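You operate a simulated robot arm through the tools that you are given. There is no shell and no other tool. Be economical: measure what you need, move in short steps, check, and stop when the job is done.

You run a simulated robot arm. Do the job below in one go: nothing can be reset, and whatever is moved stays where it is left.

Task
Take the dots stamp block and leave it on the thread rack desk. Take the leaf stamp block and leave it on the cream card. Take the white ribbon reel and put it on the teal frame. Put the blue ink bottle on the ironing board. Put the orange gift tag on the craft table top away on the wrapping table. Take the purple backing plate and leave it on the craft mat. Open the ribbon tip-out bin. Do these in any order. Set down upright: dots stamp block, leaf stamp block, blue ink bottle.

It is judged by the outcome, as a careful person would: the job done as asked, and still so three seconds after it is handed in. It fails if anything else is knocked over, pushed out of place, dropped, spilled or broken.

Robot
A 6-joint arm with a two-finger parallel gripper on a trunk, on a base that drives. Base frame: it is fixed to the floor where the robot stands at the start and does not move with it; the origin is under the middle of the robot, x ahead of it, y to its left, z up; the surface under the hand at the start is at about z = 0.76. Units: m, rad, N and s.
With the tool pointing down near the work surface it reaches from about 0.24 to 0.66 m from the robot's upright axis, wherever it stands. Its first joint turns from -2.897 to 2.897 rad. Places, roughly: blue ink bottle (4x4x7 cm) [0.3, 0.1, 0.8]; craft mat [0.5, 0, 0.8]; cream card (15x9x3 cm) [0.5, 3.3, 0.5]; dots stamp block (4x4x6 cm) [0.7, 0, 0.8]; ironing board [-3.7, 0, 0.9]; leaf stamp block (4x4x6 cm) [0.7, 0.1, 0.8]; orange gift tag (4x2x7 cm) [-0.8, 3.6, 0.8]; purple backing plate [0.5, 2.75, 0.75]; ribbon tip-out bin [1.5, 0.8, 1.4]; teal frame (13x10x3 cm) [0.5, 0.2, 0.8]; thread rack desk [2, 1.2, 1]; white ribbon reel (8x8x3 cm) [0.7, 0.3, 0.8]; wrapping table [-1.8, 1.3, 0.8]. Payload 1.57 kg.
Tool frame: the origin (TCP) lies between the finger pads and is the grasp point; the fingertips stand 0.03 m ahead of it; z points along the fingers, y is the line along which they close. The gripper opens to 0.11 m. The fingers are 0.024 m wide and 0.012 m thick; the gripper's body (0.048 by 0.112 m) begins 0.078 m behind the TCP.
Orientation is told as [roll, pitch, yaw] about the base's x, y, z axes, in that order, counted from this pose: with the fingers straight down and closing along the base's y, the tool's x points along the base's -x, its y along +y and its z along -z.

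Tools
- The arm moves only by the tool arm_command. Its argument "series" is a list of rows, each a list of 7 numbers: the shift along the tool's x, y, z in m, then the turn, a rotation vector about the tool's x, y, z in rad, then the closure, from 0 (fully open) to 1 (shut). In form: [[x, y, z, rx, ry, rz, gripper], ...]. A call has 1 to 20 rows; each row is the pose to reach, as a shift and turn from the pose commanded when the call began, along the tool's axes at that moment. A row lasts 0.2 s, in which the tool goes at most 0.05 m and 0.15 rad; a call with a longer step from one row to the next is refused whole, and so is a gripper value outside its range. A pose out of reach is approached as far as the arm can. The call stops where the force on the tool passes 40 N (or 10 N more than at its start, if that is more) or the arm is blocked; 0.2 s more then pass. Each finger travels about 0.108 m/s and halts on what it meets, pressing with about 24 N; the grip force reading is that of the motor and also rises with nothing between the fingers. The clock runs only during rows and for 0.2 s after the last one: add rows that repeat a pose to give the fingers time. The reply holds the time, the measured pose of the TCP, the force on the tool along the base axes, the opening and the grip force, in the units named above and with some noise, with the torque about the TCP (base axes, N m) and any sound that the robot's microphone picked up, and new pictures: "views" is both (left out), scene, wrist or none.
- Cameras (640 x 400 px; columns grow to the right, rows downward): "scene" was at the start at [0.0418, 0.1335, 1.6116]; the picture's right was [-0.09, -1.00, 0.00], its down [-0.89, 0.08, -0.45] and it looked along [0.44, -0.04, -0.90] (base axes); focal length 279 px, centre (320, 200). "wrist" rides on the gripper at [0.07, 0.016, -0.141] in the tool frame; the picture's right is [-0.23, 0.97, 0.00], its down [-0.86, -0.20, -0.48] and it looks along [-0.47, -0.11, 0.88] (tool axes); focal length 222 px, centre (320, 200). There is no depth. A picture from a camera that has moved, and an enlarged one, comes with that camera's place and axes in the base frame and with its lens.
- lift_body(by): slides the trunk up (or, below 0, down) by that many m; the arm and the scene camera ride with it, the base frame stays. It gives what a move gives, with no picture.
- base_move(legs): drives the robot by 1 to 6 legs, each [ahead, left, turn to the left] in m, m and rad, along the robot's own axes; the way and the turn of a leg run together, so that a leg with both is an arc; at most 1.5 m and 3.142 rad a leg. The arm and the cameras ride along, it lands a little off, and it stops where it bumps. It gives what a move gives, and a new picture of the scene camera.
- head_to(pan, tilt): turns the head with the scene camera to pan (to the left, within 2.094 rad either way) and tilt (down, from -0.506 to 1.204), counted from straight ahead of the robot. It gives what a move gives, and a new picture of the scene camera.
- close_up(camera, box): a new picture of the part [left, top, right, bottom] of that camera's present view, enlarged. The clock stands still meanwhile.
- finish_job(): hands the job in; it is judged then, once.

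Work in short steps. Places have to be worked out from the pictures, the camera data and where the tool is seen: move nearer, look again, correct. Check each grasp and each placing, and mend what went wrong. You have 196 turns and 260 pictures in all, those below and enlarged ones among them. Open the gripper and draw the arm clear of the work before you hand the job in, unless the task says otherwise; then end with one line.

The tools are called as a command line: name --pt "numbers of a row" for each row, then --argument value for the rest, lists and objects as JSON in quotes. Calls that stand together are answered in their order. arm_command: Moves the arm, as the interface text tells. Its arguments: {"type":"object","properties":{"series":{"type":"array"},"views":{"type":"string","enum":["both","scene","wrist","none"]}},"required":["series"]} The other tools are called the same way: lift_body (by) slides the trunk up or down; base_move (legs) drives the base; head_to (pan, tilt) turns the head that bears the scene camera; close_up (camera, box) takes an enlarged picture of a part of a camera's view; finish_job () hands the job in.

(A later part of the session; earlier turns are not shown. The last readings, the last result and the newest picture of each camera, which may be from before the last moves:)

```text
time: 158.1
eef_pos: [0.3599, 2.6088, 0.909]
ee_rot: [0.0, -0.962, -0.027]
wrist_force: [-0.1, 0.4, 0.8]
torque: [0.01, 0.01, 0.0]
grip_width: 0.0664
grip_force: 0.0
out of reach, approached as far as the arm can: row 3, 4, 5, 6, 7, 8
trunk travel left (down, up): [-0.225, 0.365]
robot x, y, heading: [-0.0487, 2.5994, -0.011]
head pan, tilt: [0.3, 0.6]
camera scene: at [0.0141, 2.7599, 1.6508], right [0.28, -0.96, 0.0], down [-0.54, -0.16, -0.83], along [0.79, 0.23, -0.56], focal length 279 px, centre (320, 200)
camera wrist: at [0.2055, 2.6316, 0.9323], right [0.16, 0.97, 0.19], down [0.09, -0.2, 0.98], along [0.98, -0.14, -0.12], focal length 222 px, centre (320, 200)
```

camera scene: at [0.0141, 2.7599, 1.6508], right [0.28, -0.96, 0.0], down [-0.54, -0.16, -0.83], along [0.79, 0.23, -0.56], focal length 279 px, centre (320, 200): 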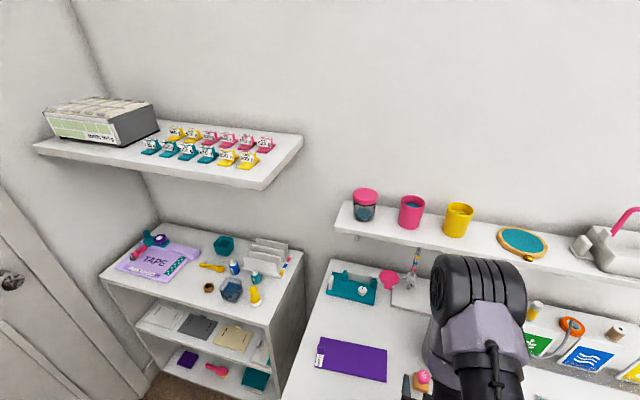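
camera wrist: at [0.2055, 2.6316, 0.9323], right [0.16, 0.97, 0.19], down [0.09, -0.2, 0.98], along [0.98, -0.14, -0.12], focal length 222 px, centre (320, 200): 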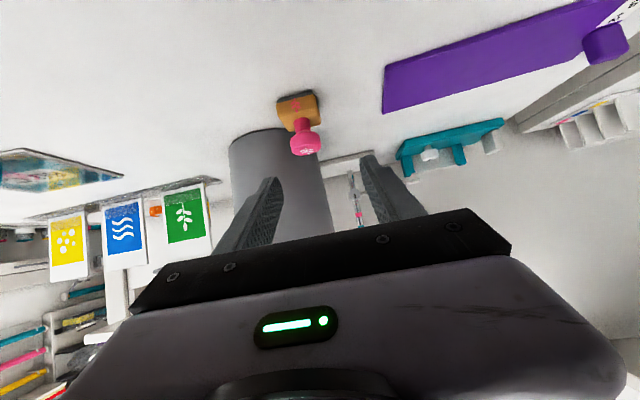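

Tool tilted. Knob head is at ≈(0.4135, 2.598, 0.847). Approach along the tool axis with fingers straddling it.

arm_command --pt "0.0205 -0.01 0 0 0 0 0.4" --pt "0.0205 -0.01 0.03 0 0 0 0.4" --pt "0.0205 -0.01 0.05 0 0 0 0.4" --pt "0.0205 -0.01 0.05 0 0 0 0.4"

close_up --camera "wrist" --box '[220, 60, 420, 240]'

```text
time: 159.1
eef_pos: [0.3902, 2.5985, 0.8635]
ee_rot: [-0.003, -0.96, -0.027]
wrist_force: [0.9, 0.9, -0.4]
torque: [-0.02, 0.0, -0.03]
grip_width: 0.066
grip_force: 0.1
trunk travel left (down, up): [-0.225, 0.365]
robot x, y, heading: [-0.0508, 2.5959, -0.014]
head pan, tilt: [0.3, 0.6]
camera scene: at [0.0142, 2.7601, 1.6508], right [0.28, -0.96, 0.0], down [-0.54, -0.16, -0.83], along [0.79, 0.23, -0.56], focal length 279 px, centre (320, 200)
camera wrist: at [0.2342, 2.6205, 0.8872], right [0.16, 0.97, 0.19], down [0.09, -0.2, 0.97], along [0.98, -0.14, -0.12], focal length 222 px, centre (320, 200)
```

scene: 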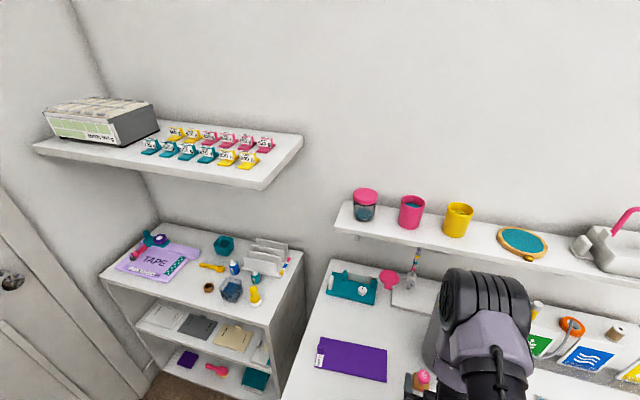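
wrist: 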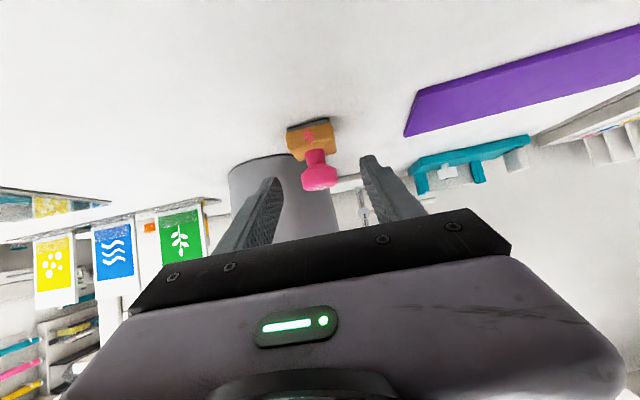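

```text
2.22 times, centred on (320, 150) of wrist
camera zoom: at [0.2342, 2.6205, 0.8872], right [0.16, 0.97, 0.19], down [0.09, -0.2, 0.97], along [0.98, -0.14, -0.12], focal length 494 px, centre (320, 311)
```

zoom: 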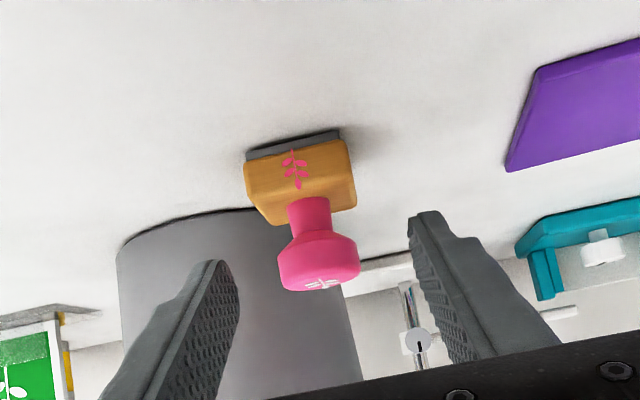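

Aligned; advance 18 mm along the axis and close on the knob head.

arm_command --pt "0 -0.001 0.01 0 0 0 0.4" --pt "0 -0.001 0.018 0 0 0 0.4" --pt "0 -0.001 0.018 0 0 0 0.7" --pt "0 -0.001 0.018 0 0 0 1" --pt "0 -0.001 0.018 0 0 0 1" --pt "0 -0.001 0.018 0 0 0 1" --views "wrist"

```text
time: 160.5
eef_pos: [0.4053, 2.5974, 0.8534]
ee_rot: [0.0, -0.962, -0.025]
wrist_force: [0.3, -0.2, 0.2]
torque: [-0.02, 0.01, 0.0]
grip_width: 0.0309
grip_force: 23.5
trunk travel left (down, up): [-0.225, 0.365]
robot x, y, heading: [-0.0534, 2.5984, -0.009]
head pan, tilt: [0.3, 0.6]
camera wrist: at [0.2499, 2.6188, 0.8764], right [0.16, 0.97, 0.19], down [0.09, -0.2, 0.98], along [0.98, -0.14, -0.12], focal length 222 px, centre (320, 200)
```

wrist: 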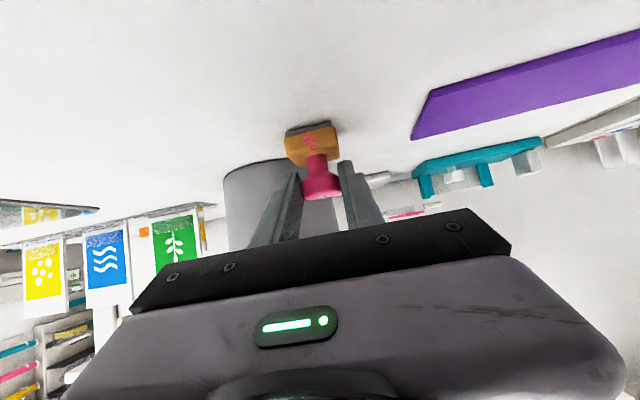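

Held. Lift straight up and pull back.

arm_command --pt "-0.025 0 -0.017 0 0 0 1" --pt "-0.05 0 -0.034 0 0 0 1" --pt "-0.08 0 -0.056 0 0 0 1" --pt "-0.1 0 -0.075 0 0 0 1" --views "wrist"

close_up --camera "wrist" --box '[220, 60, 420, 240]'

```text
time: 161.5
eef_pos: [0.4083, 2.5953, 0.9735]
ee_rot: [0.001, -0.959, -0.026]
wrist_force: [0.0, 0.1, -1.5]
torque: [0.02, 0.0, 0.0]
grip_width: 0.0308
grip_force: 23.8
out of reach, approached as far as the arm can: row 4
trunk travel left (down, up): [-0.225, 0.365]
robot x, y, heading: [-0.055, 2.5963, -0.015]
head pan, tilt: [0.3, 0.6]
camera wrist: at [0.2535, 2.6181, 0.9984], right [0.16, 0.97, 0.19], down [0.09, -0.2, 0.97], along [0.98, -0.14, -0.12], focal length 222 px, centre (320, 200)
```

wrist: 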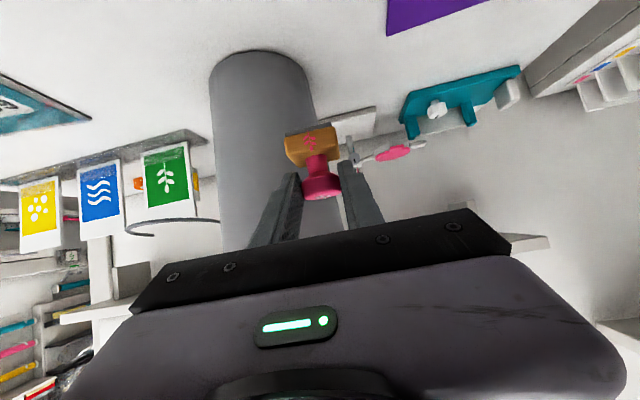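

```text
2.22 times, centred on (320, 150) of wrist
camera zoom: at [0.2535, 2.6181, 0.9984], right [0.16, 0.97, 0.19], down [0.09, -0.2, 0.97], along [0.98, -0.14, -0.12], focal length 494 px, centre (320, 311)
```

zoom: 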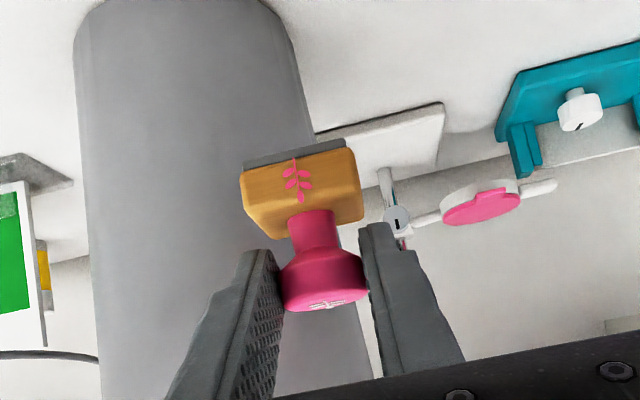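

Stamp hangs upright. Drive back and left to stand before the bookcase, trunk lowered.

base_move --legs '[[-0.3, 0, 0], [0, 0.7, 0.012]]'

lift_body --by -0.2

head_to --pan 0.0 --tilt 0.8

```text
time: 167.1
eef_pos: [0.1082, 3.3081, 0.9747]
ee_rot: [-0.003, -0.959, -0.016]
wrist_force: [-0.5, 1.1, -0.8]
torque: [-0.01, -0.03, 0.01]
grip_width: 0.0308
grip_force: 24.2
trunk travel left (down, up): [-0.225, 0.365]
robot x, y, heading: [-0.3534, 3.303, 0.0]
head pan, tilt: [0.3, 0.6]
camera scene: at [-0.2888, 3.4678, 1.6507], right [0.29, -0.96, 0.0], down [-0.54, -0.17, -0.82], along [0.79, 0.24, -0.57], focal length 279 px, centre (320, 200)
```

scene: 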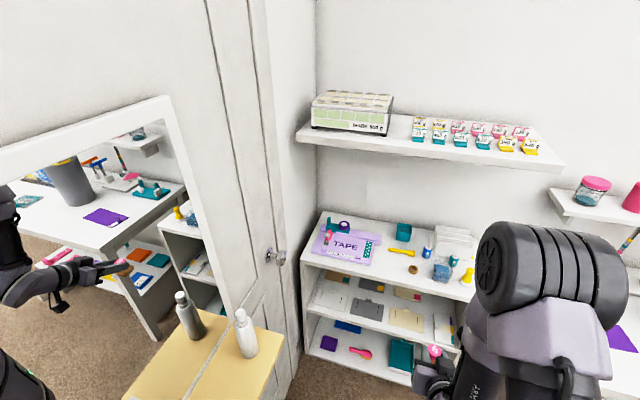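

```text
time: 169.2
eef_pos: [0.1082, 3.3081, 0.7749]
ee_rot: [0.0, -0.962, -0.017]
wrist_force: [-0.2, 0.3, -0.5]
torque: [-0.01, 0.0, -0.01]
grip_width: 0.0309
grip_force: 24.5
trunk travel left (down, up): [-0.025, 0.565]
robot x, y, heading: [-0.3546, 3.3056, 0.002]
head pan, tilt: [0.3, 0.6]
```

```text
time: 170.0
eef_pos: [0.1083, 3.3072, 0.775]
ee_rot: [-0.001, -0.961, -0.016]
wrist_force: [0.0, -1.0, -0.2]
torque: [-0.01, 0.04, -0.02]
grip_width: 0.0308
grip_force: 24.0
trunk travel left (down, up): [-0.025, 0.565]
robot x, y, heading: [-0.3534, 3.3001, -0.005]
head pan, tilt: [0.0, 0.799]
camera scene: at [-0.2926, 3.4413, 1.4339], right [0.0, -1.0, 0.0], down [-0.72, 0.0, -0.7], along [0.7, 0.0, -0.72], focal length 279 px, centre (320, 200)
```

scene: 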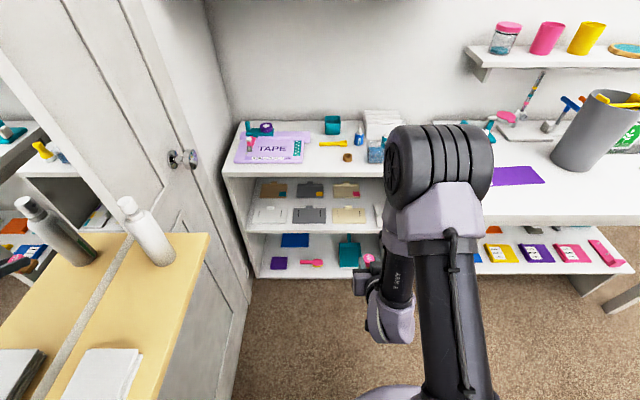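

Enlarge to measure the card.

close_up --camera "scene" --box '[220, 160, 400, 290]'

```text
3.08 times, centred on (310, 225) of scene
camera zoom: at [-0.2926, 3.4413, 1.4339], right [0.0, -1.0, 0.0], down [-0.72, 0.0, -0.7], along [0.7, 0.0, -0.72], focal length 859 px, centre (351, 123)
```

zoom: 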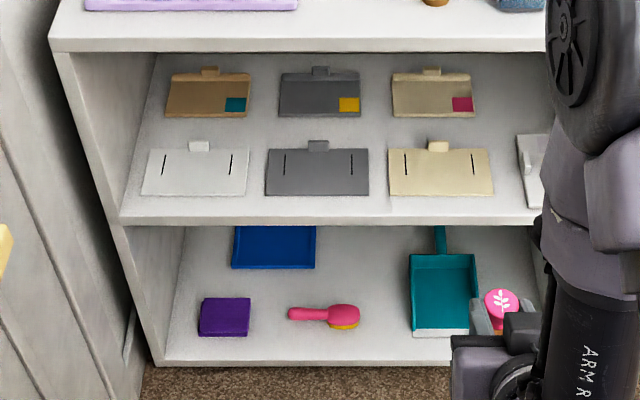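

Card centre ≈(0.52, 3.31), shelf ~0.5, underside of the top ~0.80. Drive 0.25 m ahead, then lower the stamp to z≈0.62 in front of the shelf.

base_move --legs '[[0.25, 0.0, 0.005]]'

arm_command --pt "0.03 0 0.018 0 0 0 1" --pt "0.06 0 0.036 0 0 0 1" --pt "0.09 0 0.054 0 0 0 1" --pt "0.117 0 0.074 0 0 0 1" --pt "0.117 0 0.074 0 0 0 1"

```text
time: 171.8
eef_pos: [0.359, 3.313, 0.7749]
ee_rot: [-0.001, -0.962, -0.004]
wrist_force: [-0.5, 0.6, -0.5]
torque: [-0.01, -0.02, 0.03]
grip_width: 0.0306
grip_force: 23.8
trunk travel left (down, up): [-0.025, 0.565]
robot x, y, heading: [-0.1028, 3.3035, 0.008]
head pan, tilt: [0.0, 0.799]
camera scene: at [-0.044, 3.4426, 1.4339], right [0.01, -1.0, 0.0], down [-0.72, -0.01, -0.7], along [0.7, 0.01, -0.72], focal length 279 px, centre (320, 200)
```

scene: 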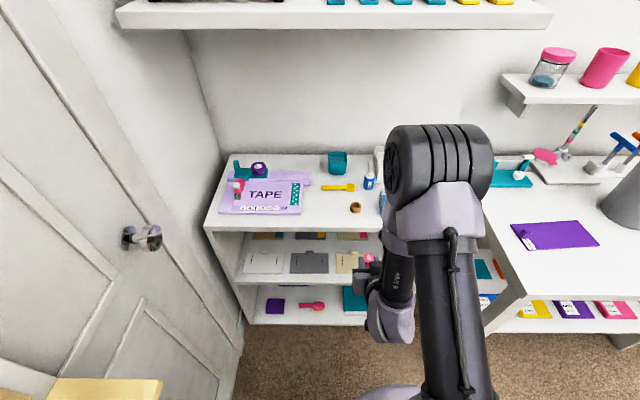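

```text
time: 173.1
eef_pos: [0.3514, 3.3127, 0.6361]
ee_rot: [0.002, -0.96, -0.006]
wrist_force: [-0.1, 0.6, -0.8]
torque: [-0.01, 0.0, -0.02]
grip_width: 0.0309
grip_force: 23.9
trunk travel left (down, up): [-0.025, 0.565]
robot x, y, heading: [-0.1054, 3.3046, 0.011]
head pan, tilt: [0.0, 0.799]
camera scene: at [-0.044, 3.4426, 1.4339], right [0.01, -1.0, 0.0], down [-0.72, -0.01, -0.7], along [0.7, 0.01, -0.72], focal length 279 px, centre (320, 200)
camera wrist: at [0.1952, 3.3312, 0.6598], right [0.14, 0.97, 0.19], down [0.1, -0.2, 0.97], along [0.99, -0.12, -0.12], focal length 222 px, centre (320, 200)
```

scene: 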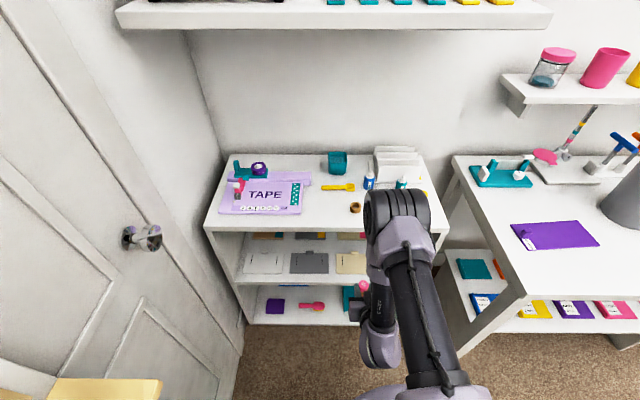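
wrist: 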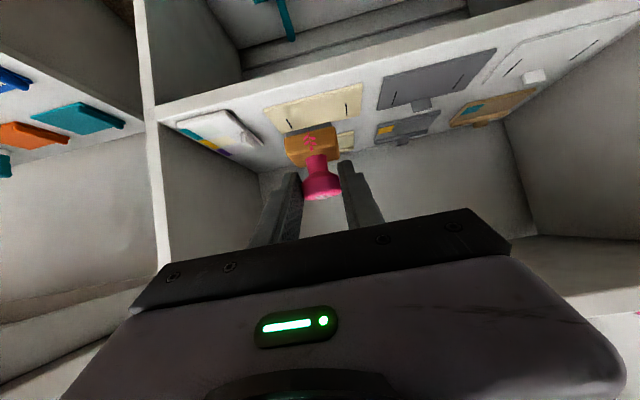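

The card is right ahead. Move forward half way under the top board and check the elbow's clearance.

arm_command --pt "-0.018 0 0.026 0 0 0 1" --pt "-0.036 0 0.052 0 0 0 1" --pt "-0.052 0 0.074 0 0 0 1" --pt "-0.052 0 0.074 0 0 0 1"

```text
time: 174.1
eef_pos: [0.4421, 3.3122, 0.636]
ee_rot: [-0.001, -0.96, -0.005]
wrist_force: [-0.1, 0.7, -0.8]
torque: [0.0, -0.01, 0.04]
grip_width: 0.0308
grip_force: 23.9
trunk travel left (down, up): [-0.025, 0.565]
robot x, y, heading: [-0.1045, 3.3019, 0.008]
head pan, tilt: [0.0, 0.799]
camera scene: at [-0.0441, 3.4427, 1.4339], right [0.01, -1.0, 0.0], down [-0.72, -0.01, -0.7], along [0.7, 0.01, -0.72], focal length 279 px, centre (320, 200)
camera wrist: at [0.2854, 3.3304, 0.6598], right [0.14, 0.97, 0.19], down [0.1, -0.2, 0.98], along [0.99, -0.11, -0.12], focal length 222 px, centre (320, 200)
```

scene: 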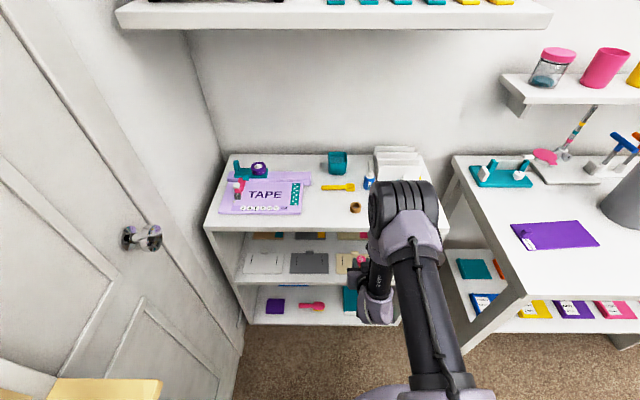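
wrist: 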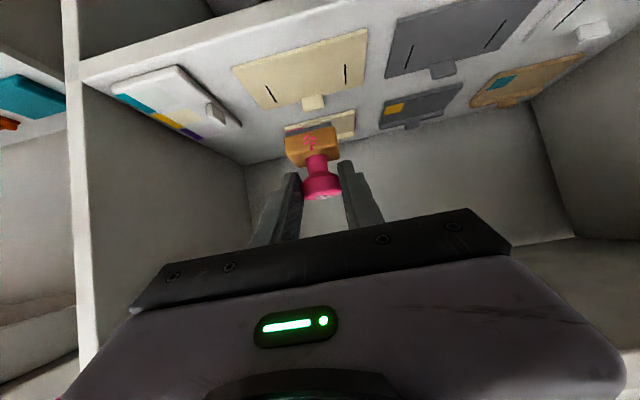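

Combined views put the shelf at z≈0.465 and card centre at ≈(0.55, 3.314). Advance 9 cm more.

arm_command --pt "-0.018 0.0005 0.026 0 0 0 1" --pt "-0.036 0.001 0.052 0 0 0 1" --pt "-0.0515 0.001 0.074 0 0 0 1" --pt "-0.0515 0.001 0.074 0 0 0 1"

```text
time: 175.1
eef_pos: [0.532, 3.3128, 0.6349]
ee_rot: [-0.003, -0.961, -0.006]
wrist_force: [-0.2, -0.1, -0.3]
torque: [-0.01, -0.01, -0.01]
grip_width: 0.0307
grip_force: 24.4
trunk travel left (down, up): [-0.025, 0.565]
robot x, y, heading: [-0.1055, 3.3045, 0.006]
head pan, tilt: [0.0, 0.799]
camera scene: at [-0.0441, 3.4426, 1.4339], right [0.01, -1.0, 0.0], down [-0.72, -0.01, -0.7], along [0.7, 0.01, -0.72], focal length 279 px, centre (320, 200)
camera wrist: at [0.3762, 3.3324, 0.6586], right [0.14, 0.97, 0.19], down [0.1, -0.2, 0.98], along [0.99, -0.11, -0.12], focal length 222 px, centre (320, 200)
```

scene: 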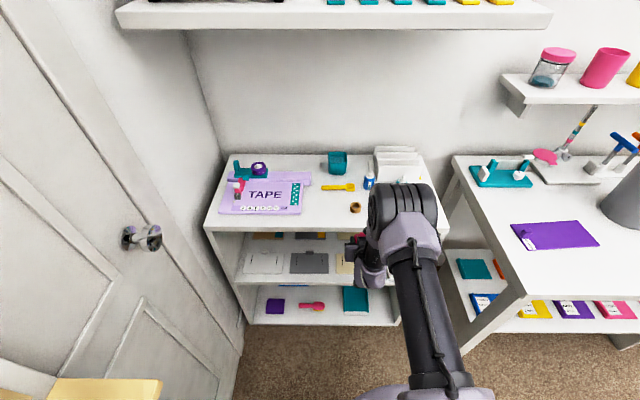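
wrist: 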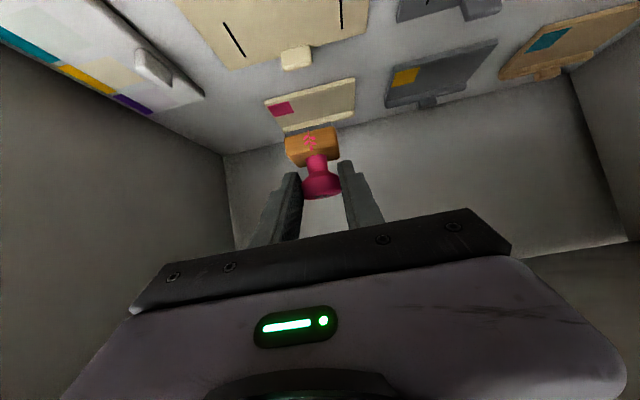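

Stamp is over the card. Lower toward it, finishing in small steps.

arm_command --pt "-0.0045 0.0 0.0065 0 0 0 1" --pt "0.028 0 0.0294 0 0 0 1" --pt "0.053 0 0.0466 0 0 0 1" --pt "0.069 0 0.058 0 0 0 1" --pt "0.069 0 0.058 0 0 0 1" --views "wrist"

```text
time: 176.2
eef_pos: [0.5404, 3.3121, 0.5442]
ee_rot: [0.0, -0.962, -0.004]
wrist_force: [-0.3, 0.6, 0.6]
torque: [0.04, 0.0, 0.02]
grip_width: 0.0309
grip_force: 24.0
trunk travel left (down, up): [-0.025, 0.565]
robot x, y, heading: [-0.1012, 3.3022, 0.006]
head pan, tilt: [0.0, 0.799]
camera wrist: at [0.384, 3.3315, 0.5686], right [0.14, 0.97, 0.19], down [0.1, -0.2, 0.97], along [0.99, -0.11, -0.12], focal length 222 px, centre (320, 200)
```

wrist: 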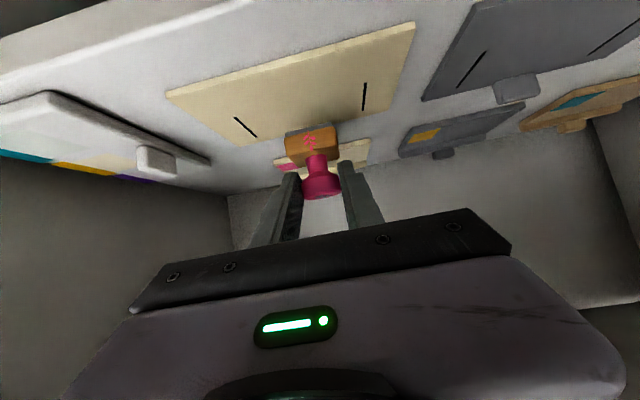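

Centred over the card. Final lowering in 3 mm steps.

arm_command --pt "0.0025 0 0.0017 0 0 0 1" --pt "0.005 0 0.0034 0 0 0 1" --pt "0.0075 0 0.0051 0 0 0 1" --pt "0.01 0 0.0069 0 0 0 1" --pt "0.0125 0 0.0086 0 0 0 1" --pt "0.015 0 0.0103 0 0 0 1" --pt "0.0175 0 0.012 0 0 0 1" --pt "0.02 0 0.0137 0 0 0 1" --pt "0.0225 0 0.0155 0 0 0 1" --pt "0.025 0 0.0172 0 0 0 1" --views "wrist"

```text
time: 178.5
eef_pos: [0.5423, 3.3122, 0.522]
ee_rot: [-0.001, -0.972, -0.003]
wrist_force: [-7.6, -1.7, 20.2]
torque: [-0.03, -0.06, -0.03]
grip_width: 0.0303
grip_force: 24.1
trunk travel left (down, up): [-0.025, 0.565]
robot x, y, heading: [-0.1049, 3.3016, 0.007]
head pan, tilt: [0.0, 0.799]
stopped in row 10: the force on the tool passed its limit at 43 N (the readings are from after the stop); the commanded pose is now the measured one
camera wrist: at [0.3869, 3.3315, 0.5432], right [0.13, 0.97, 0.19], down [0.08, -0.2, 0.98], along [0.99, -0.11, -0.11], focal length 222 px, centre (320, 200)
```

wrist: 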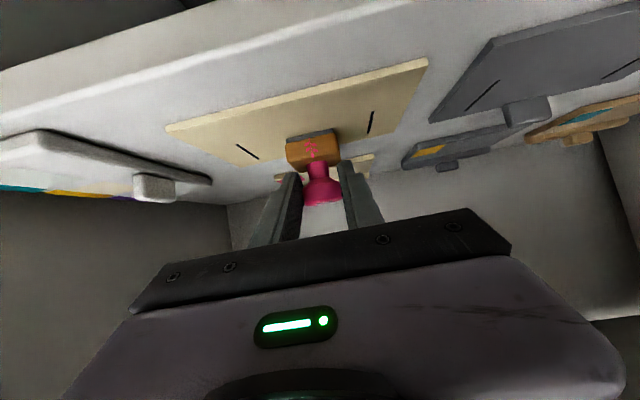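

Contact with the card. Ease 1.5 mm up, open, and retreat along the tool axis.

arm_command --pt "-0.0015 0 -0.001 0 0 0 1" --pt "-0.0015 0 -0.001 0 0 0 0.75" --pt "-0.0015 0 -0.001 0 0 0 0.5" --pt "-0.0015 0 -0.001 0 0 0 0.4" --pt "-0.0015 0 -0.001 0 0 0 0.4" --pt "-0.002 0 -0.025 0 0 0 0.4" --pt "-0.002 0 -0.06 0 0 0 0.4" --pt "-0.002 0 -0.08 0 0 0 0.4" --views "wrist"

close_up --camera "wrist" --box '[200, 40, 440, 220]'

```text
time: 180.3
eef_pos: [0.4761, 3.3135, 0.5661]
ee_rot: [-0.001, -0.97, -0.005]
wrist_force: [-0.1, -0.8, -0.4]
torque: [0.0, 0.0, -0.01]
grip_width: 0.066
grip_force: 0.0
trunk travel left (down, up): [-0.025, 0.565]
robot x, y, heading: [-0.1016, 3.3033, 0.007]
head pan, tilt: [0.0, 0.799]
camera wrist: at [0.3203, 3.3326, 0.5875], right [0.13, 0.97, 0.19], down [0.09, -0.2, 0.98], along [0.99, -0.11, -0.11], focal length 222 px, centre (320, 200)
```

wrist: 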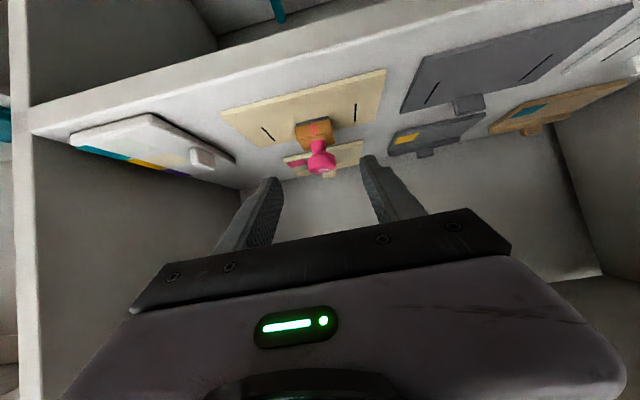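

```text
2.22 times, centred on (320, 130) of wrist
camera zoom: at [0.3203, 3.3326, 0.5875], right [0.13, 0.97, 0.19], down [0.09, -0.2, 0.98], along [0.99, -0.11, -0.11], focal length 494 px, centre (320, 356)
```

zoom: 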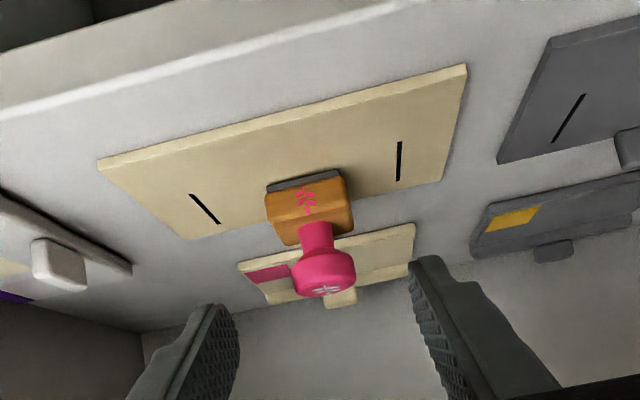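

Leaf stamp stands upright on the cream card. Retract from the shelf and return the tool to vertical on the way to the purple plate.

arm_command --pt "0.02 0 -0.03 0 0 0 0.4" --pt "0.03 0 -0.07 0 0 0 0.4" --pt "0.04 0 -0.11 0 0 0 0.4" --pt "0.04 0 -0.15 0 0 0 0.4" --views "none"

base_move --legs '[[-0.25, 0, 0], [0, -0.5, 0]]'

lift_body --by 0.2

arm_command --pt "0 0 0 0 0.14 0 0.4" --pt "0 0 0 0 0.28 0 0.4" --pt "0 0 0 0 0.42 0 0.2" --pt "0 0 0 0 0.56 0 0" --pt "0 0 0 0 0.7 0 0" --pt "0 0 0 0 0.84 0 0" --pt "0 0 0 0 0.97 0 0" --pt "0 0 0 0 0.97 0 0" --views "scene"

```text
time: 181.3
eef_pos: [0.3294, 3.3166, 0.6189]
ee_rot: [-0.002, -0.967, -0.005]
wrist_force: [0.6, 0.0, -0.9]
torque: [0.02, 0.0, -0.01]
grip_width: 0.066
grip_force: 0.1
trunk travel left (down, up): [-0.025, 0.565]
robot x, y, heading: [-0.1024, 3.3007, 0.011]
head pan, tilt: [0.0, 0.799]
```

```text
time: 185.7
eef_pos: [0.0829, 2.8037, 0.6188]
ee_rot: [-0.001, -0.967, -0.009]
wrist_force: [0.1, -0.1, -0.1]
torque: [-0.01, -0.01, -0.02]
grip_width: 0.0659
grip_force: 0.0
trunk travel left (down, up): [-0.025, 0.565]
robot x, y, heading: [-0.3499, 2.791, 0.006]
head pan, tilt: [0.0, 0.799]
camera scene: at [-0.2902, 2.932, 1.4339], right [0.0, -1.0, 0.0], down [-0.72, 0.0, -0.7], along [0.7, 0.0, -0.72], focal length 279 px, centre (320, 200)
```

scene: 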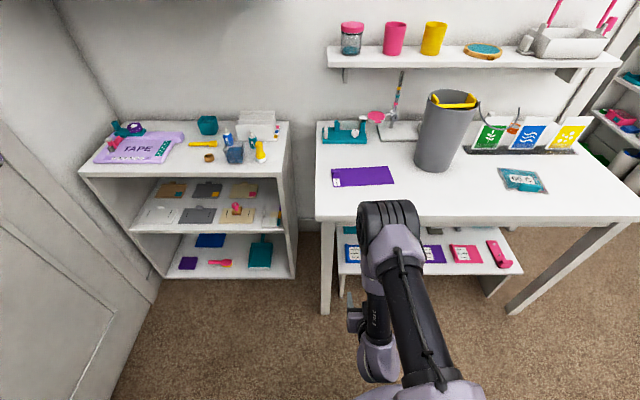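

```text
time: 187.8
eef_pos: [0.0841, 2.8034, 0.8186]
ee_rot: [-0.004, -0.967, -0.008]
wrist_force: [-0.4, -0.6, 0.2]
torque: [0.01, -0.01, -0.02]
grip_width: 0.0661
grip_force: 0.2
trunk travel left (down, up): [-0.225, 0.365]
robot x, y, heading: [-0.3514, 2.797, 0.003]
head pan, tilt: [0.0, 0.799]
```

```text
time: 189.6
eef_pos: [0.0829, 2.804, 0.8178]
ee_rot: [-0.002, 0.001, -0.01]
wrist_force: [-0.7, -0.4, 0.3]
torque: [0.0, -0.02, 0.0]
grip_width: 0.1099
grip_force: 0.2
trunk travel left (down, up): [-0.225, 0.365]
robot x, y, heading: [-0.3473, 2.7953, 0.005]
head pan, tilt: [0.0, 0.799]
camera scene: at [-0.2904, 2.932, 1.6339], right [0.0, -1.0, 0.0], down [-0.72, 0.0, -0.7], along [0.7, 0.0, -0.72], focal length 279 px, centre (320, 200)
```

scene: 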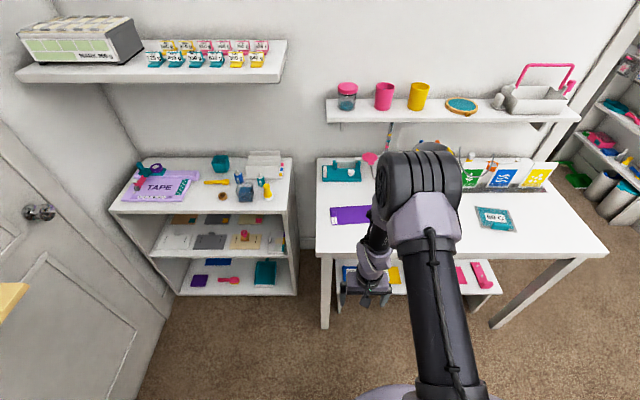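

Leaf stamp and bucket look fine. Raise the hand, drive toward the table and look at the plate with the wrist camera.

arm_command --pt "0 0 -0.05 0 0 0 0" --pt "0 0 -0.1 0 0 0 0" --pt "0 0 -0.15 0 0 0 0" --pt "0 0 -0.2 0 0 0 0" --pt "0 0 -0.23 0 0 0 0" --views "none"

base_move --legs '[[0.33, 0, 0]]'

close_up --camera "wrist" --box '[160, 0, 480, 240]'

close_up --camera "scene" --box '[260, 140, 420, 300]'

```text
time: 190.8
eef_pos: [0.083, 2.8051, 1.0478]
ee_rot: [-0.002, 0.002, -0.011]
wrist_force: [-1.1, 0.8, 0.5]
torque: [0.05, 0.03, 0.0]
grip_width: 0.1101
grip_force: 0.1
trunk travel left (down, up): [-0.225, 0.365]
robot x, y, heading: [-0.3541, 2.793, -0.001]
head pan, tilt: [0.0, 0.799]
```

```text
time: 193.0
eef_pos: [0.4201, 2.8113, 1.0473]
ee_rot: [-0.002, 0.004, 0.0]
wrist_force: [-0.2, -0.1, -0.3]
torque: [0.0, 0.01, 0.0]
grip_width: 0.1102
grip_force: 0.1
trunk travel left (down, up): [-0.225, 0.365]
robot x, y, heading: [-0.0154, 2.7952, 0.016]
head pan, tilt: [0.0, 0.799]
camera scene: at [0.0438, 2.9351, 1.6338], right [0.01, -1.0, 0.0], down [-0.72, -0.01, -0.7], along [0.7, 0.01, -0.72], focal length 279 px, centre (320, 200)
```

scene: 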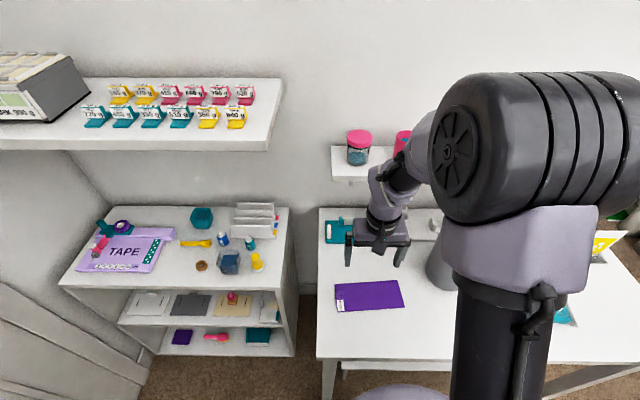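

```text
1.67 times, centred on (320, 120) of wrist
camera zoom: at [0.3496, 2.8298, 1.1882], right [0.23, 0.97, 0.0], down [0.86, -0.2, 0.48], along [0.46, -0.11, -0.88], focal length 370 px, centre (320, 333)
```

zoom: 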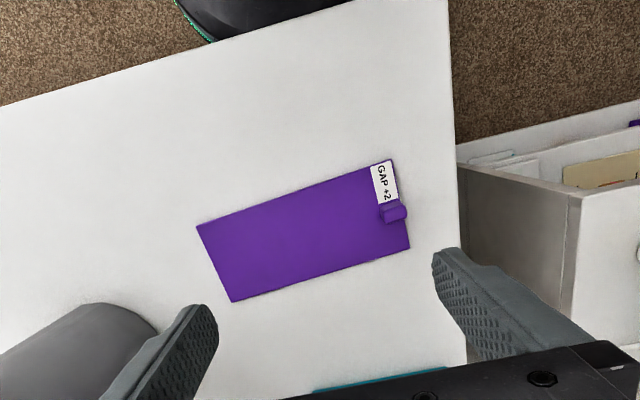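

```text
2.50 times, centred on (340, 220) of scene
camera zoom: at [0.0438, 2.9351, 1.6338], right [0.01, -1.0, 0.0], down [-0.72, -0.01, -0.7], along [0.7, 0.01, -0.72], focal length 698 px, centre (270, 150)
```

zoom: 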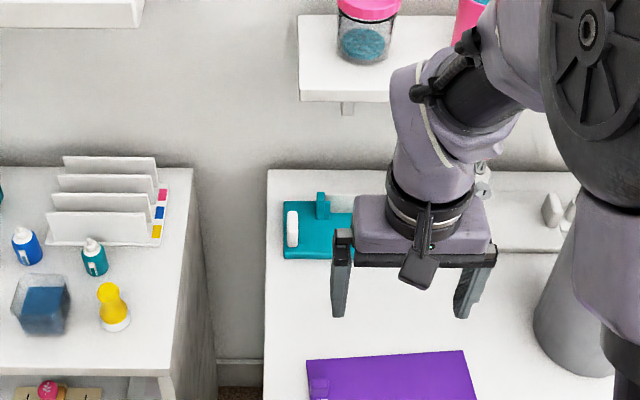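

The plate is ~9×20 cm, centred near (0.44, 2.79), turned ~0.075 rad. I'll grip it across its 9 cm width at the middle: rotate the tool by ~-1.5 rad yaw and centre over it.

arm_command --pt "-0.005 -0.005 0 0 0 0.14 0" --pt "-0.01 -0.01 0 0 0 0.28 0" --pt "-0.02 -0.016 0 0 0 0.42 0" --pt "-0.02 -0.016 0 0 0 0.56 0" --pt "-0.02 -0.016 0 0 0 0.7 0" --pt "-0.02 -0.016 0.02 0 0 0.84 0" --pt "-0.02 -0.016 0.05 0 0 0.98 0" --pt "-0.02 -0.016 0.08 0 0 1.12 0" --pt "-0.02 -0.016 0.11 0 0 1.26 0" --pt "-0.02 -0.016 0.13 0 0 1.4 0" --pt "-0.02 -0.016 0.13 0 0 1.5 0" --pt "-0.02 -0.016 0.13 0 0 1.5 0"

```text
time: 195.6
eef_pos: [0.4388, 2.7958, 0.9174]
ee_rot: [-0.003, 0.0, -1.5]
wrist_force: [0.2, 0.4, 0.1]
torque: [0.01, 0.05, -0.02]
grip_width: 0.1097
grip_force: 0.0
trunk travel left (down, up): [-0.225, 0.365]
robot x, y, heading: [-0.015, 2.7935, 0.012]
head pan, tilt: [0.0, 0.799]
camera scene: at [0.043, 2.9351, 1.6339], right [0.01, -1.0, 0.0], down [-0.72, -0.01, -0.7], along [0.7, 0.01, -0.72], focal length 279 px, centre (320, 200)
camera wrist: at [0.45, 2.8671, 1.058], right [0.99, -0.16, 0.0], down [-0.14, -0.87, 0.48], along [-0.08, -0.47, -0.88], focal length 222 px, centre (320, 200)
```

scene: 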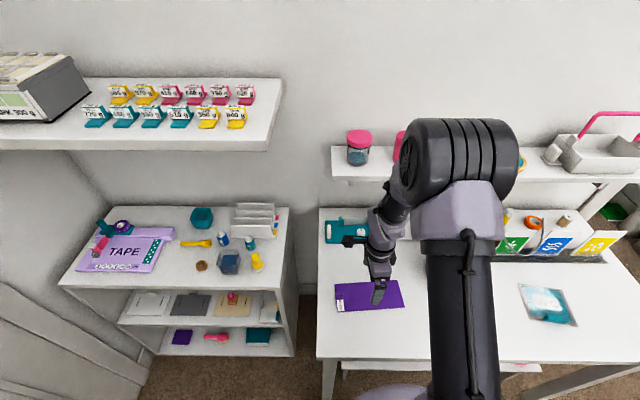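
wrist: 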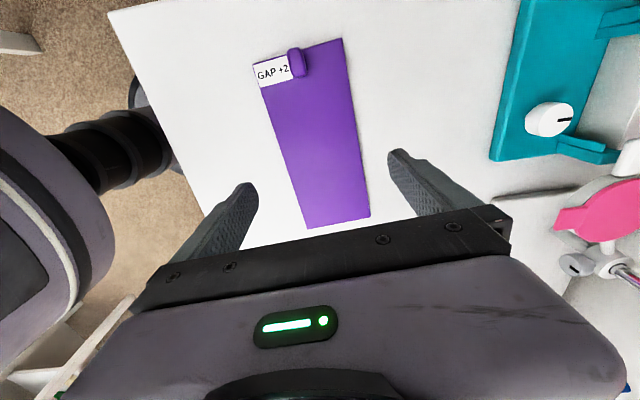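

Plate centre (0.4385, 2.793), width 8.8 cm; the tool is centred. Descend until the fingertips meet the table.

arm_command --pt "0 0 0.035 0 0 0 0" --pt "0 0 0.065 0 0 0 0" --pt "0 0 0.075 0 0 0 0" --pt "0 0 0.0775 0 0 0 0" --pt "0 0 0.08 0 0 0 0" --pt "0 0 0.0825 0 0 0 0" --pt "0 0 0.085 0 0 0 0" --pt "0 0 0.0875 0 0 0 0" --pt "0 0 0.09 0 0 0 0" --pt "0 0 0.0925 0 0 0 0" --pt "0 0 0.095 0 0 0 0" --views "wrist"

```text
time: 197.7
eef_pos: [0.4391, 2.7975, 0.83]
ee_rot: [0.0, -0.001, -1.498]
wrist_force: [-3.7, -0.5, 25.6]
torque: [0.06, 1.67, 0.16]
grip_width: 0.1101
grip_force: 0.1
trunk travel left (down, up): [-0.225, 0.365]
robot x, y, heading: [-0.0186, 2.7915, 0.013]
head pan, tilt: [0.0, 0.799]
stopped in row 10: the force on the tool passed its limit at 48 N (the readings are from after the stop); the commanded pose is now the measured one
camera wrist: at [0.4493, 2.8686, 0.971], right [0.99, -0.16, 0.0], down [-0.14, -0.87, 0.48], along [-0.07, -0.47, -0.88], focal length 222 px, centre (320, 200)
```

wrist: 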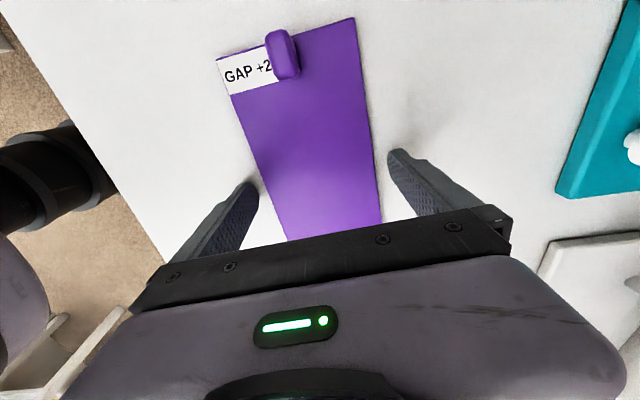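

Table at z≈0.80. Raise 1.5 mm and close across the plate.

arm_command --pt "0 0 -0.0015 0 0 0 0" --pt "0 0 -0.0015 0 0 0 0.3" --pt "0 0 -0.0015 0 0 0 0.6" --pt "0 0 -0.0015 0 0 0 1" --pt "0 0 -0.0015 0 0 0 1" --views "wrist"

```text
time: 198.9
eef_pos: [0.4393, 2.7961, 0.8305]
ee_rot: [0.001, -0.003, -1.501]
wrist_force: [-2.7, -0.1, 0.9]
torque: [0.03, 0.2, 0.05]
grip_width: 0.0895
grip_force: 23.7
trunk travel left (down, up): [-0.225, 0.365]
robot x, y, heading: [-0.012, 2.7939, 0.011]
head pan, tilt: [0.0, 0.799]
camera wrist: at [0.4502, 2.8687, 0.9709], right [0.99, -0.16, 0.0], down [-0.14, -0.87, 0.48], along [-0.07, -0.47, -0.88], focal length 222 px, centre (320, 200)
```

wrist: 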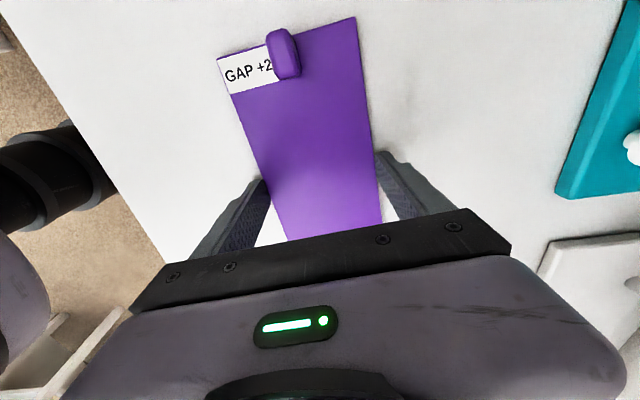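

Gripped at 8.95 cm. Lift slowly and check that the plate comes along.

arm_command --pt "0 0 -0.01 0 0 0 1" --pt "0 0 -0.03 0 0 0 1" --pt "0 0 -0.06 0 0 0 1" --pt "0 0 -0.1 0 0 0 1"

```text
time: 199.9
eef_pos: [0.4391, 2.7975, 0.9305]
ee_rot: [0.001, -0.002, -1.501]
wrist_force: [0.0, -0.2, -1.9]
torque: [0.01, -0.02, 0.0]
grip_width: 0.0894
grip_force: 24.0
trunk travel left (down, up): [-0.225, 0.365]
robot x, y, heading: [-0.0129, 2.7941, 0.013]
head pan, tilt: [0.0, 0.799]
camera scene: at [0.0423, 2.935, 1.6339], right [0.01, -1.0, 0.0], down [-0.72, -0.01, -0.7], along [0.7, 0.01, -0.72], focal length 279 px, centre (320, 200)
camera wrist: at [0.4503, 2.8692, 1.0716], right [0.99, -0.16, 0.0], down [-0.14, -0.87, 0.48], along [-0.07, -0.47, -0.88], focal length 222 px, centre (320, 200)
```

scene: 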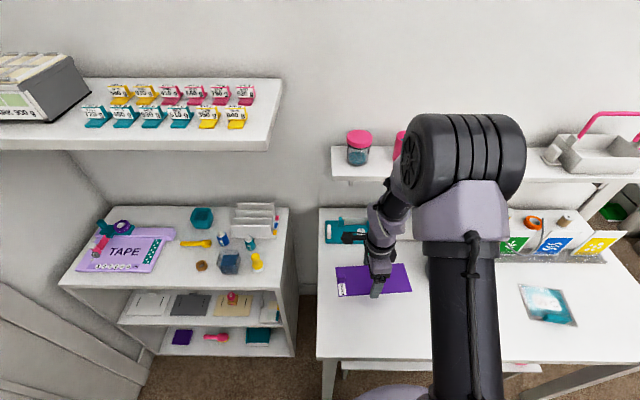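
wrist: 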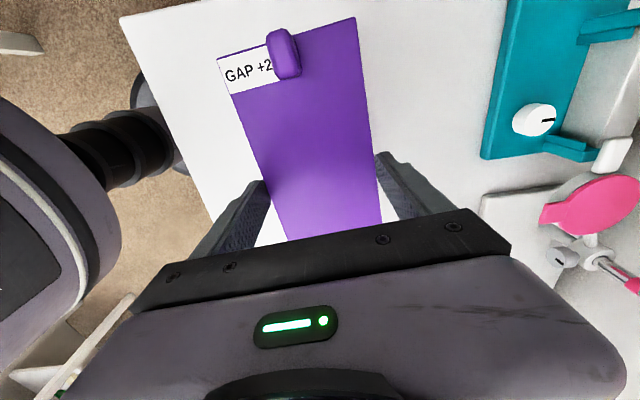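

The plate is held level. Raise and draw in, then drive back to the craft table.

arm_command --pt "0 -0.02 -0.04 0 0 0 1" --pt "0 -0.04 -0.08 0 0 0 1" --pt "0 -0.06 -0.12 0 0 0 1" --pt "0 -0.08 -0.15 0 0 0 1" --views "none"

base_move --legs '[[-0.2, 0, -0.013], [0, -1.45, 0], [0, -1.35, 0]]'

head_to --pan 0.1 --tilt 1.1

```text
time: 200.9
eef_pos: [0.3565, 2.7884, 1.0806]
ee_rot: [0.002, -0.003, -1.498]
wrist_force: [0.3, 0.1, -1.2]
torque: [-0.03, -0.01, -0.03]
grip_width: 0.0897
grip_force: 23.8
trunk travel left (down, up): [-0.225, 0.365]
robot x, y, heading: [-0.0176, 2.7988, 0.011]
head pan, tilt: [0.0, 0.799]
```

```text
time: 215.8
eef_pos: [0.1987, -0.0385, 1.081]
ee_rot: [0.001, -0.001, -1.488]
wrist_force: [0.1, -0.4, -1.5]
torque: [-0.01, -0.02, -0.02]
grip_width: 0.0892
grip_force: 24.0
trunk travel left (down, up): [-0.225, 0.365]
robot x, y, heading: [-0.1772, -0.0352, 0.025]
head pan, tilt: [0.0, 0.799]
camera scene: at [-0.1188, 0.1037, 1.6339], right [0.03, -1.0, 0.0], down [-0.72, -0.02, -0.7], along [0.7, 0.02, -0.72], focal length 279 px, centre (320, 200)
```

scene: 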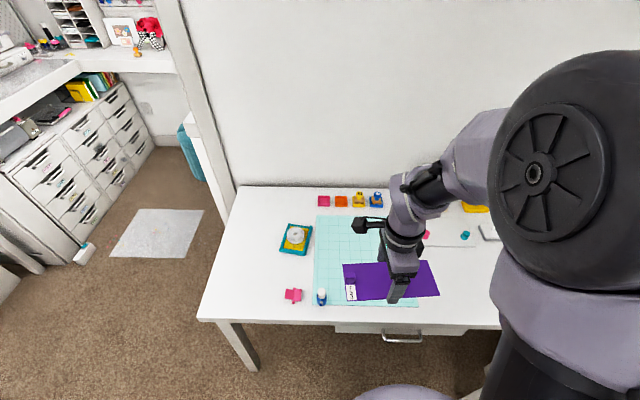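

```text
time: 216.7
eef_pos: [0.1985, -0.0383, 1.0811]
ee_rot: [-0.001, -0.001, -1.486]
wrist_force: [-0.2, -0.3, -1.7]
torque: [-0.05, -0.02, -0.03]
grip_width: 0.0892
grip_force: 23.8
trunk travel left (down, up): [-0.225, 0.365]
robot x, y, heading: [-0.1742, -0.0396, 0.027]
head pan, tilt: [0.099, 1.1]
camera scene: at [-0.1368, 0.1098, 1.6122], right [0.12, -0.99, 0.0], down [-0.88, -0.11, -0.45], along [0.45, 0.06, -0.89], focal length 279 px, centre (320, 200)
```

scene: 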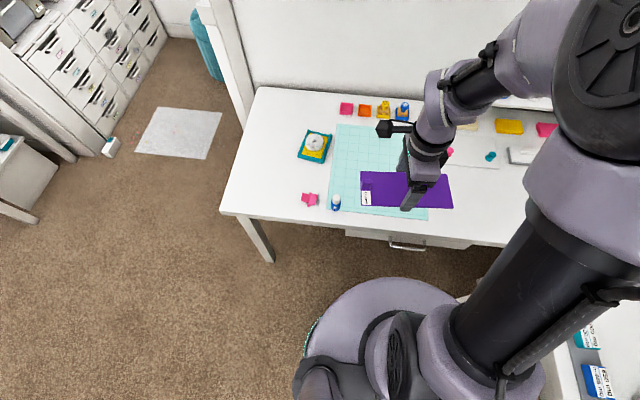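

Mat spans x 0.26–0.64, y −0.19–0.14. I drive ahead and bring the plate over (0.47, −0.03).

base_move --legs '[[0.2, 0, -0.025]]'

arm_command --pt "0 0.03 0.03 0 0 0 1" --pt "0 0.05 0.07 0 0 0 1" --pt "0 0.07 0.11 0 0 0 1" --pt "0 0.07 0.15 0 0 0 1" --pt "0 0.07 0.19 0 0 0 1" --pt "0 0.07 0.21 0 0 0 1"

```text
time: 218.2
eef_pos: [0.3961, -0.0441, 1.0786]
ee_rot: [0.0, -0.001, -1.51]
wrist_force: [0.6, -0.5, -1.0]
torque: [0.01, 0.03, 0.02]
grip_width: 0.0896
grip_force: 24.0
trunk travel left (down, up): [-0.225, 0.365]
robot x, y, heading: [0.0249, -0.0326, 0.003]
head pan, tilt: [0.099, 1.1]
camera scene: at [0.0652, 0.1115, 1.6121], right [0.1, -0.99, 0.0], down [-0.89, -0.09, -0.45], along [0.45, 0.05, -0.89], focal length 279 px, centre (320, 200)
```

scene: 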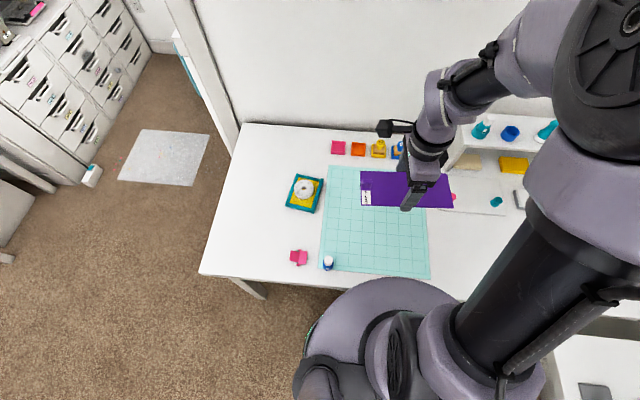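

```text
time: 219.6
eef_pos: [0.4665, -0.0414, 0.8697]
ee_rot: [0.0, -0.001, -1.511]
wrist_force: [-0.1, 0.1, -1.4]
torque: [-0.03, 0.01, 0.04]
grip_width: 0.0894
grip_force: 24.2
trunk travel left (down, up): [-0.225, 0.365]
robot x, y, heading: [0.025, -0.0324, 0.001]
head pan, tilt: [0.099, 1.1]
camera scene: at [0.0641, 0.1115, 1.6121], right [0.1, -0.99, 0.0], down [-0.89, -0.09, -0.45], along [0.45, 0.05, -0.89], focal length 279 px, centre (320, 200)
camera wrist: at [0.4779, 0.0321, 1.0107], right [0.99, -0.17, 0.0], down [-0.15, -0.86, 0.48], along [-0.08, -0.47, -0.88], focal length 222 px, centre (320, 200)
```

scene: 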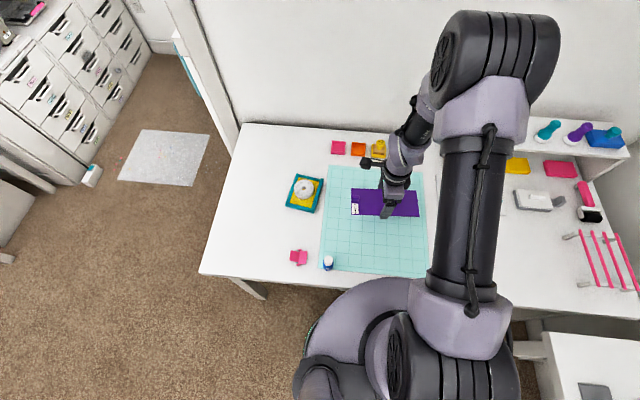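
wrist: 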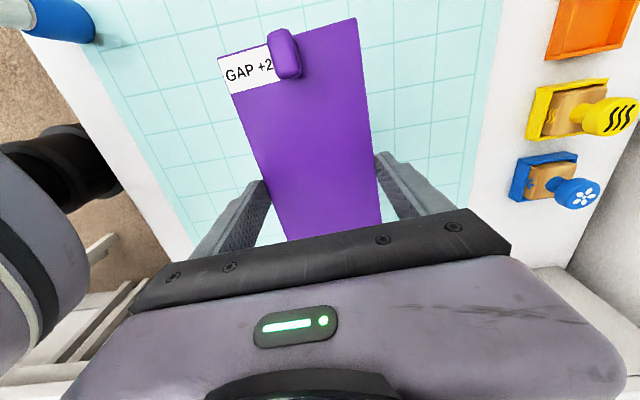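

Over the mat. Lower to contact.

arm_command --pt "0.015 0 0.03 0 0 0 1" --pt "0.015 0 0.06 0 0 0 1" --pt "0.015 0 0.068 0 0 0 1" --pt "0.015 0 0.0705 0 0 0 1" --pt "0.015 0 0.073 0 0 0 1" --pt "0.015 0 0.0755 0 0 0 1" --pt "0.015 0 0.078 0 0 0 1" --pt "0.015 0 0.0805 0 0 0 1" --pt "0.015 0 0.083 0 0 0 1" --views "none"

```text
time: 221.5
eef_pos: [0.4641, -0.0256, 0.7924]
ee_rot: [0.003, -0.001, -1.512]
wrist_force: [-6.8, -0.3, 30.4]
torque: [0.05, 1.78, 0.18]
grip_width: 0.0896
grip_force: 24.0
trunk travel left (down, up): [-0.225, 0.365]
robot x, y, heading: [0.0218, -0.0367, 0.004]
head pan, tilt: [0.099, 1.1]
stopped in row 9: the force on the tool passed its limit at 50 N (the readings are from after the stop); the commanded pose is now the measured one
```

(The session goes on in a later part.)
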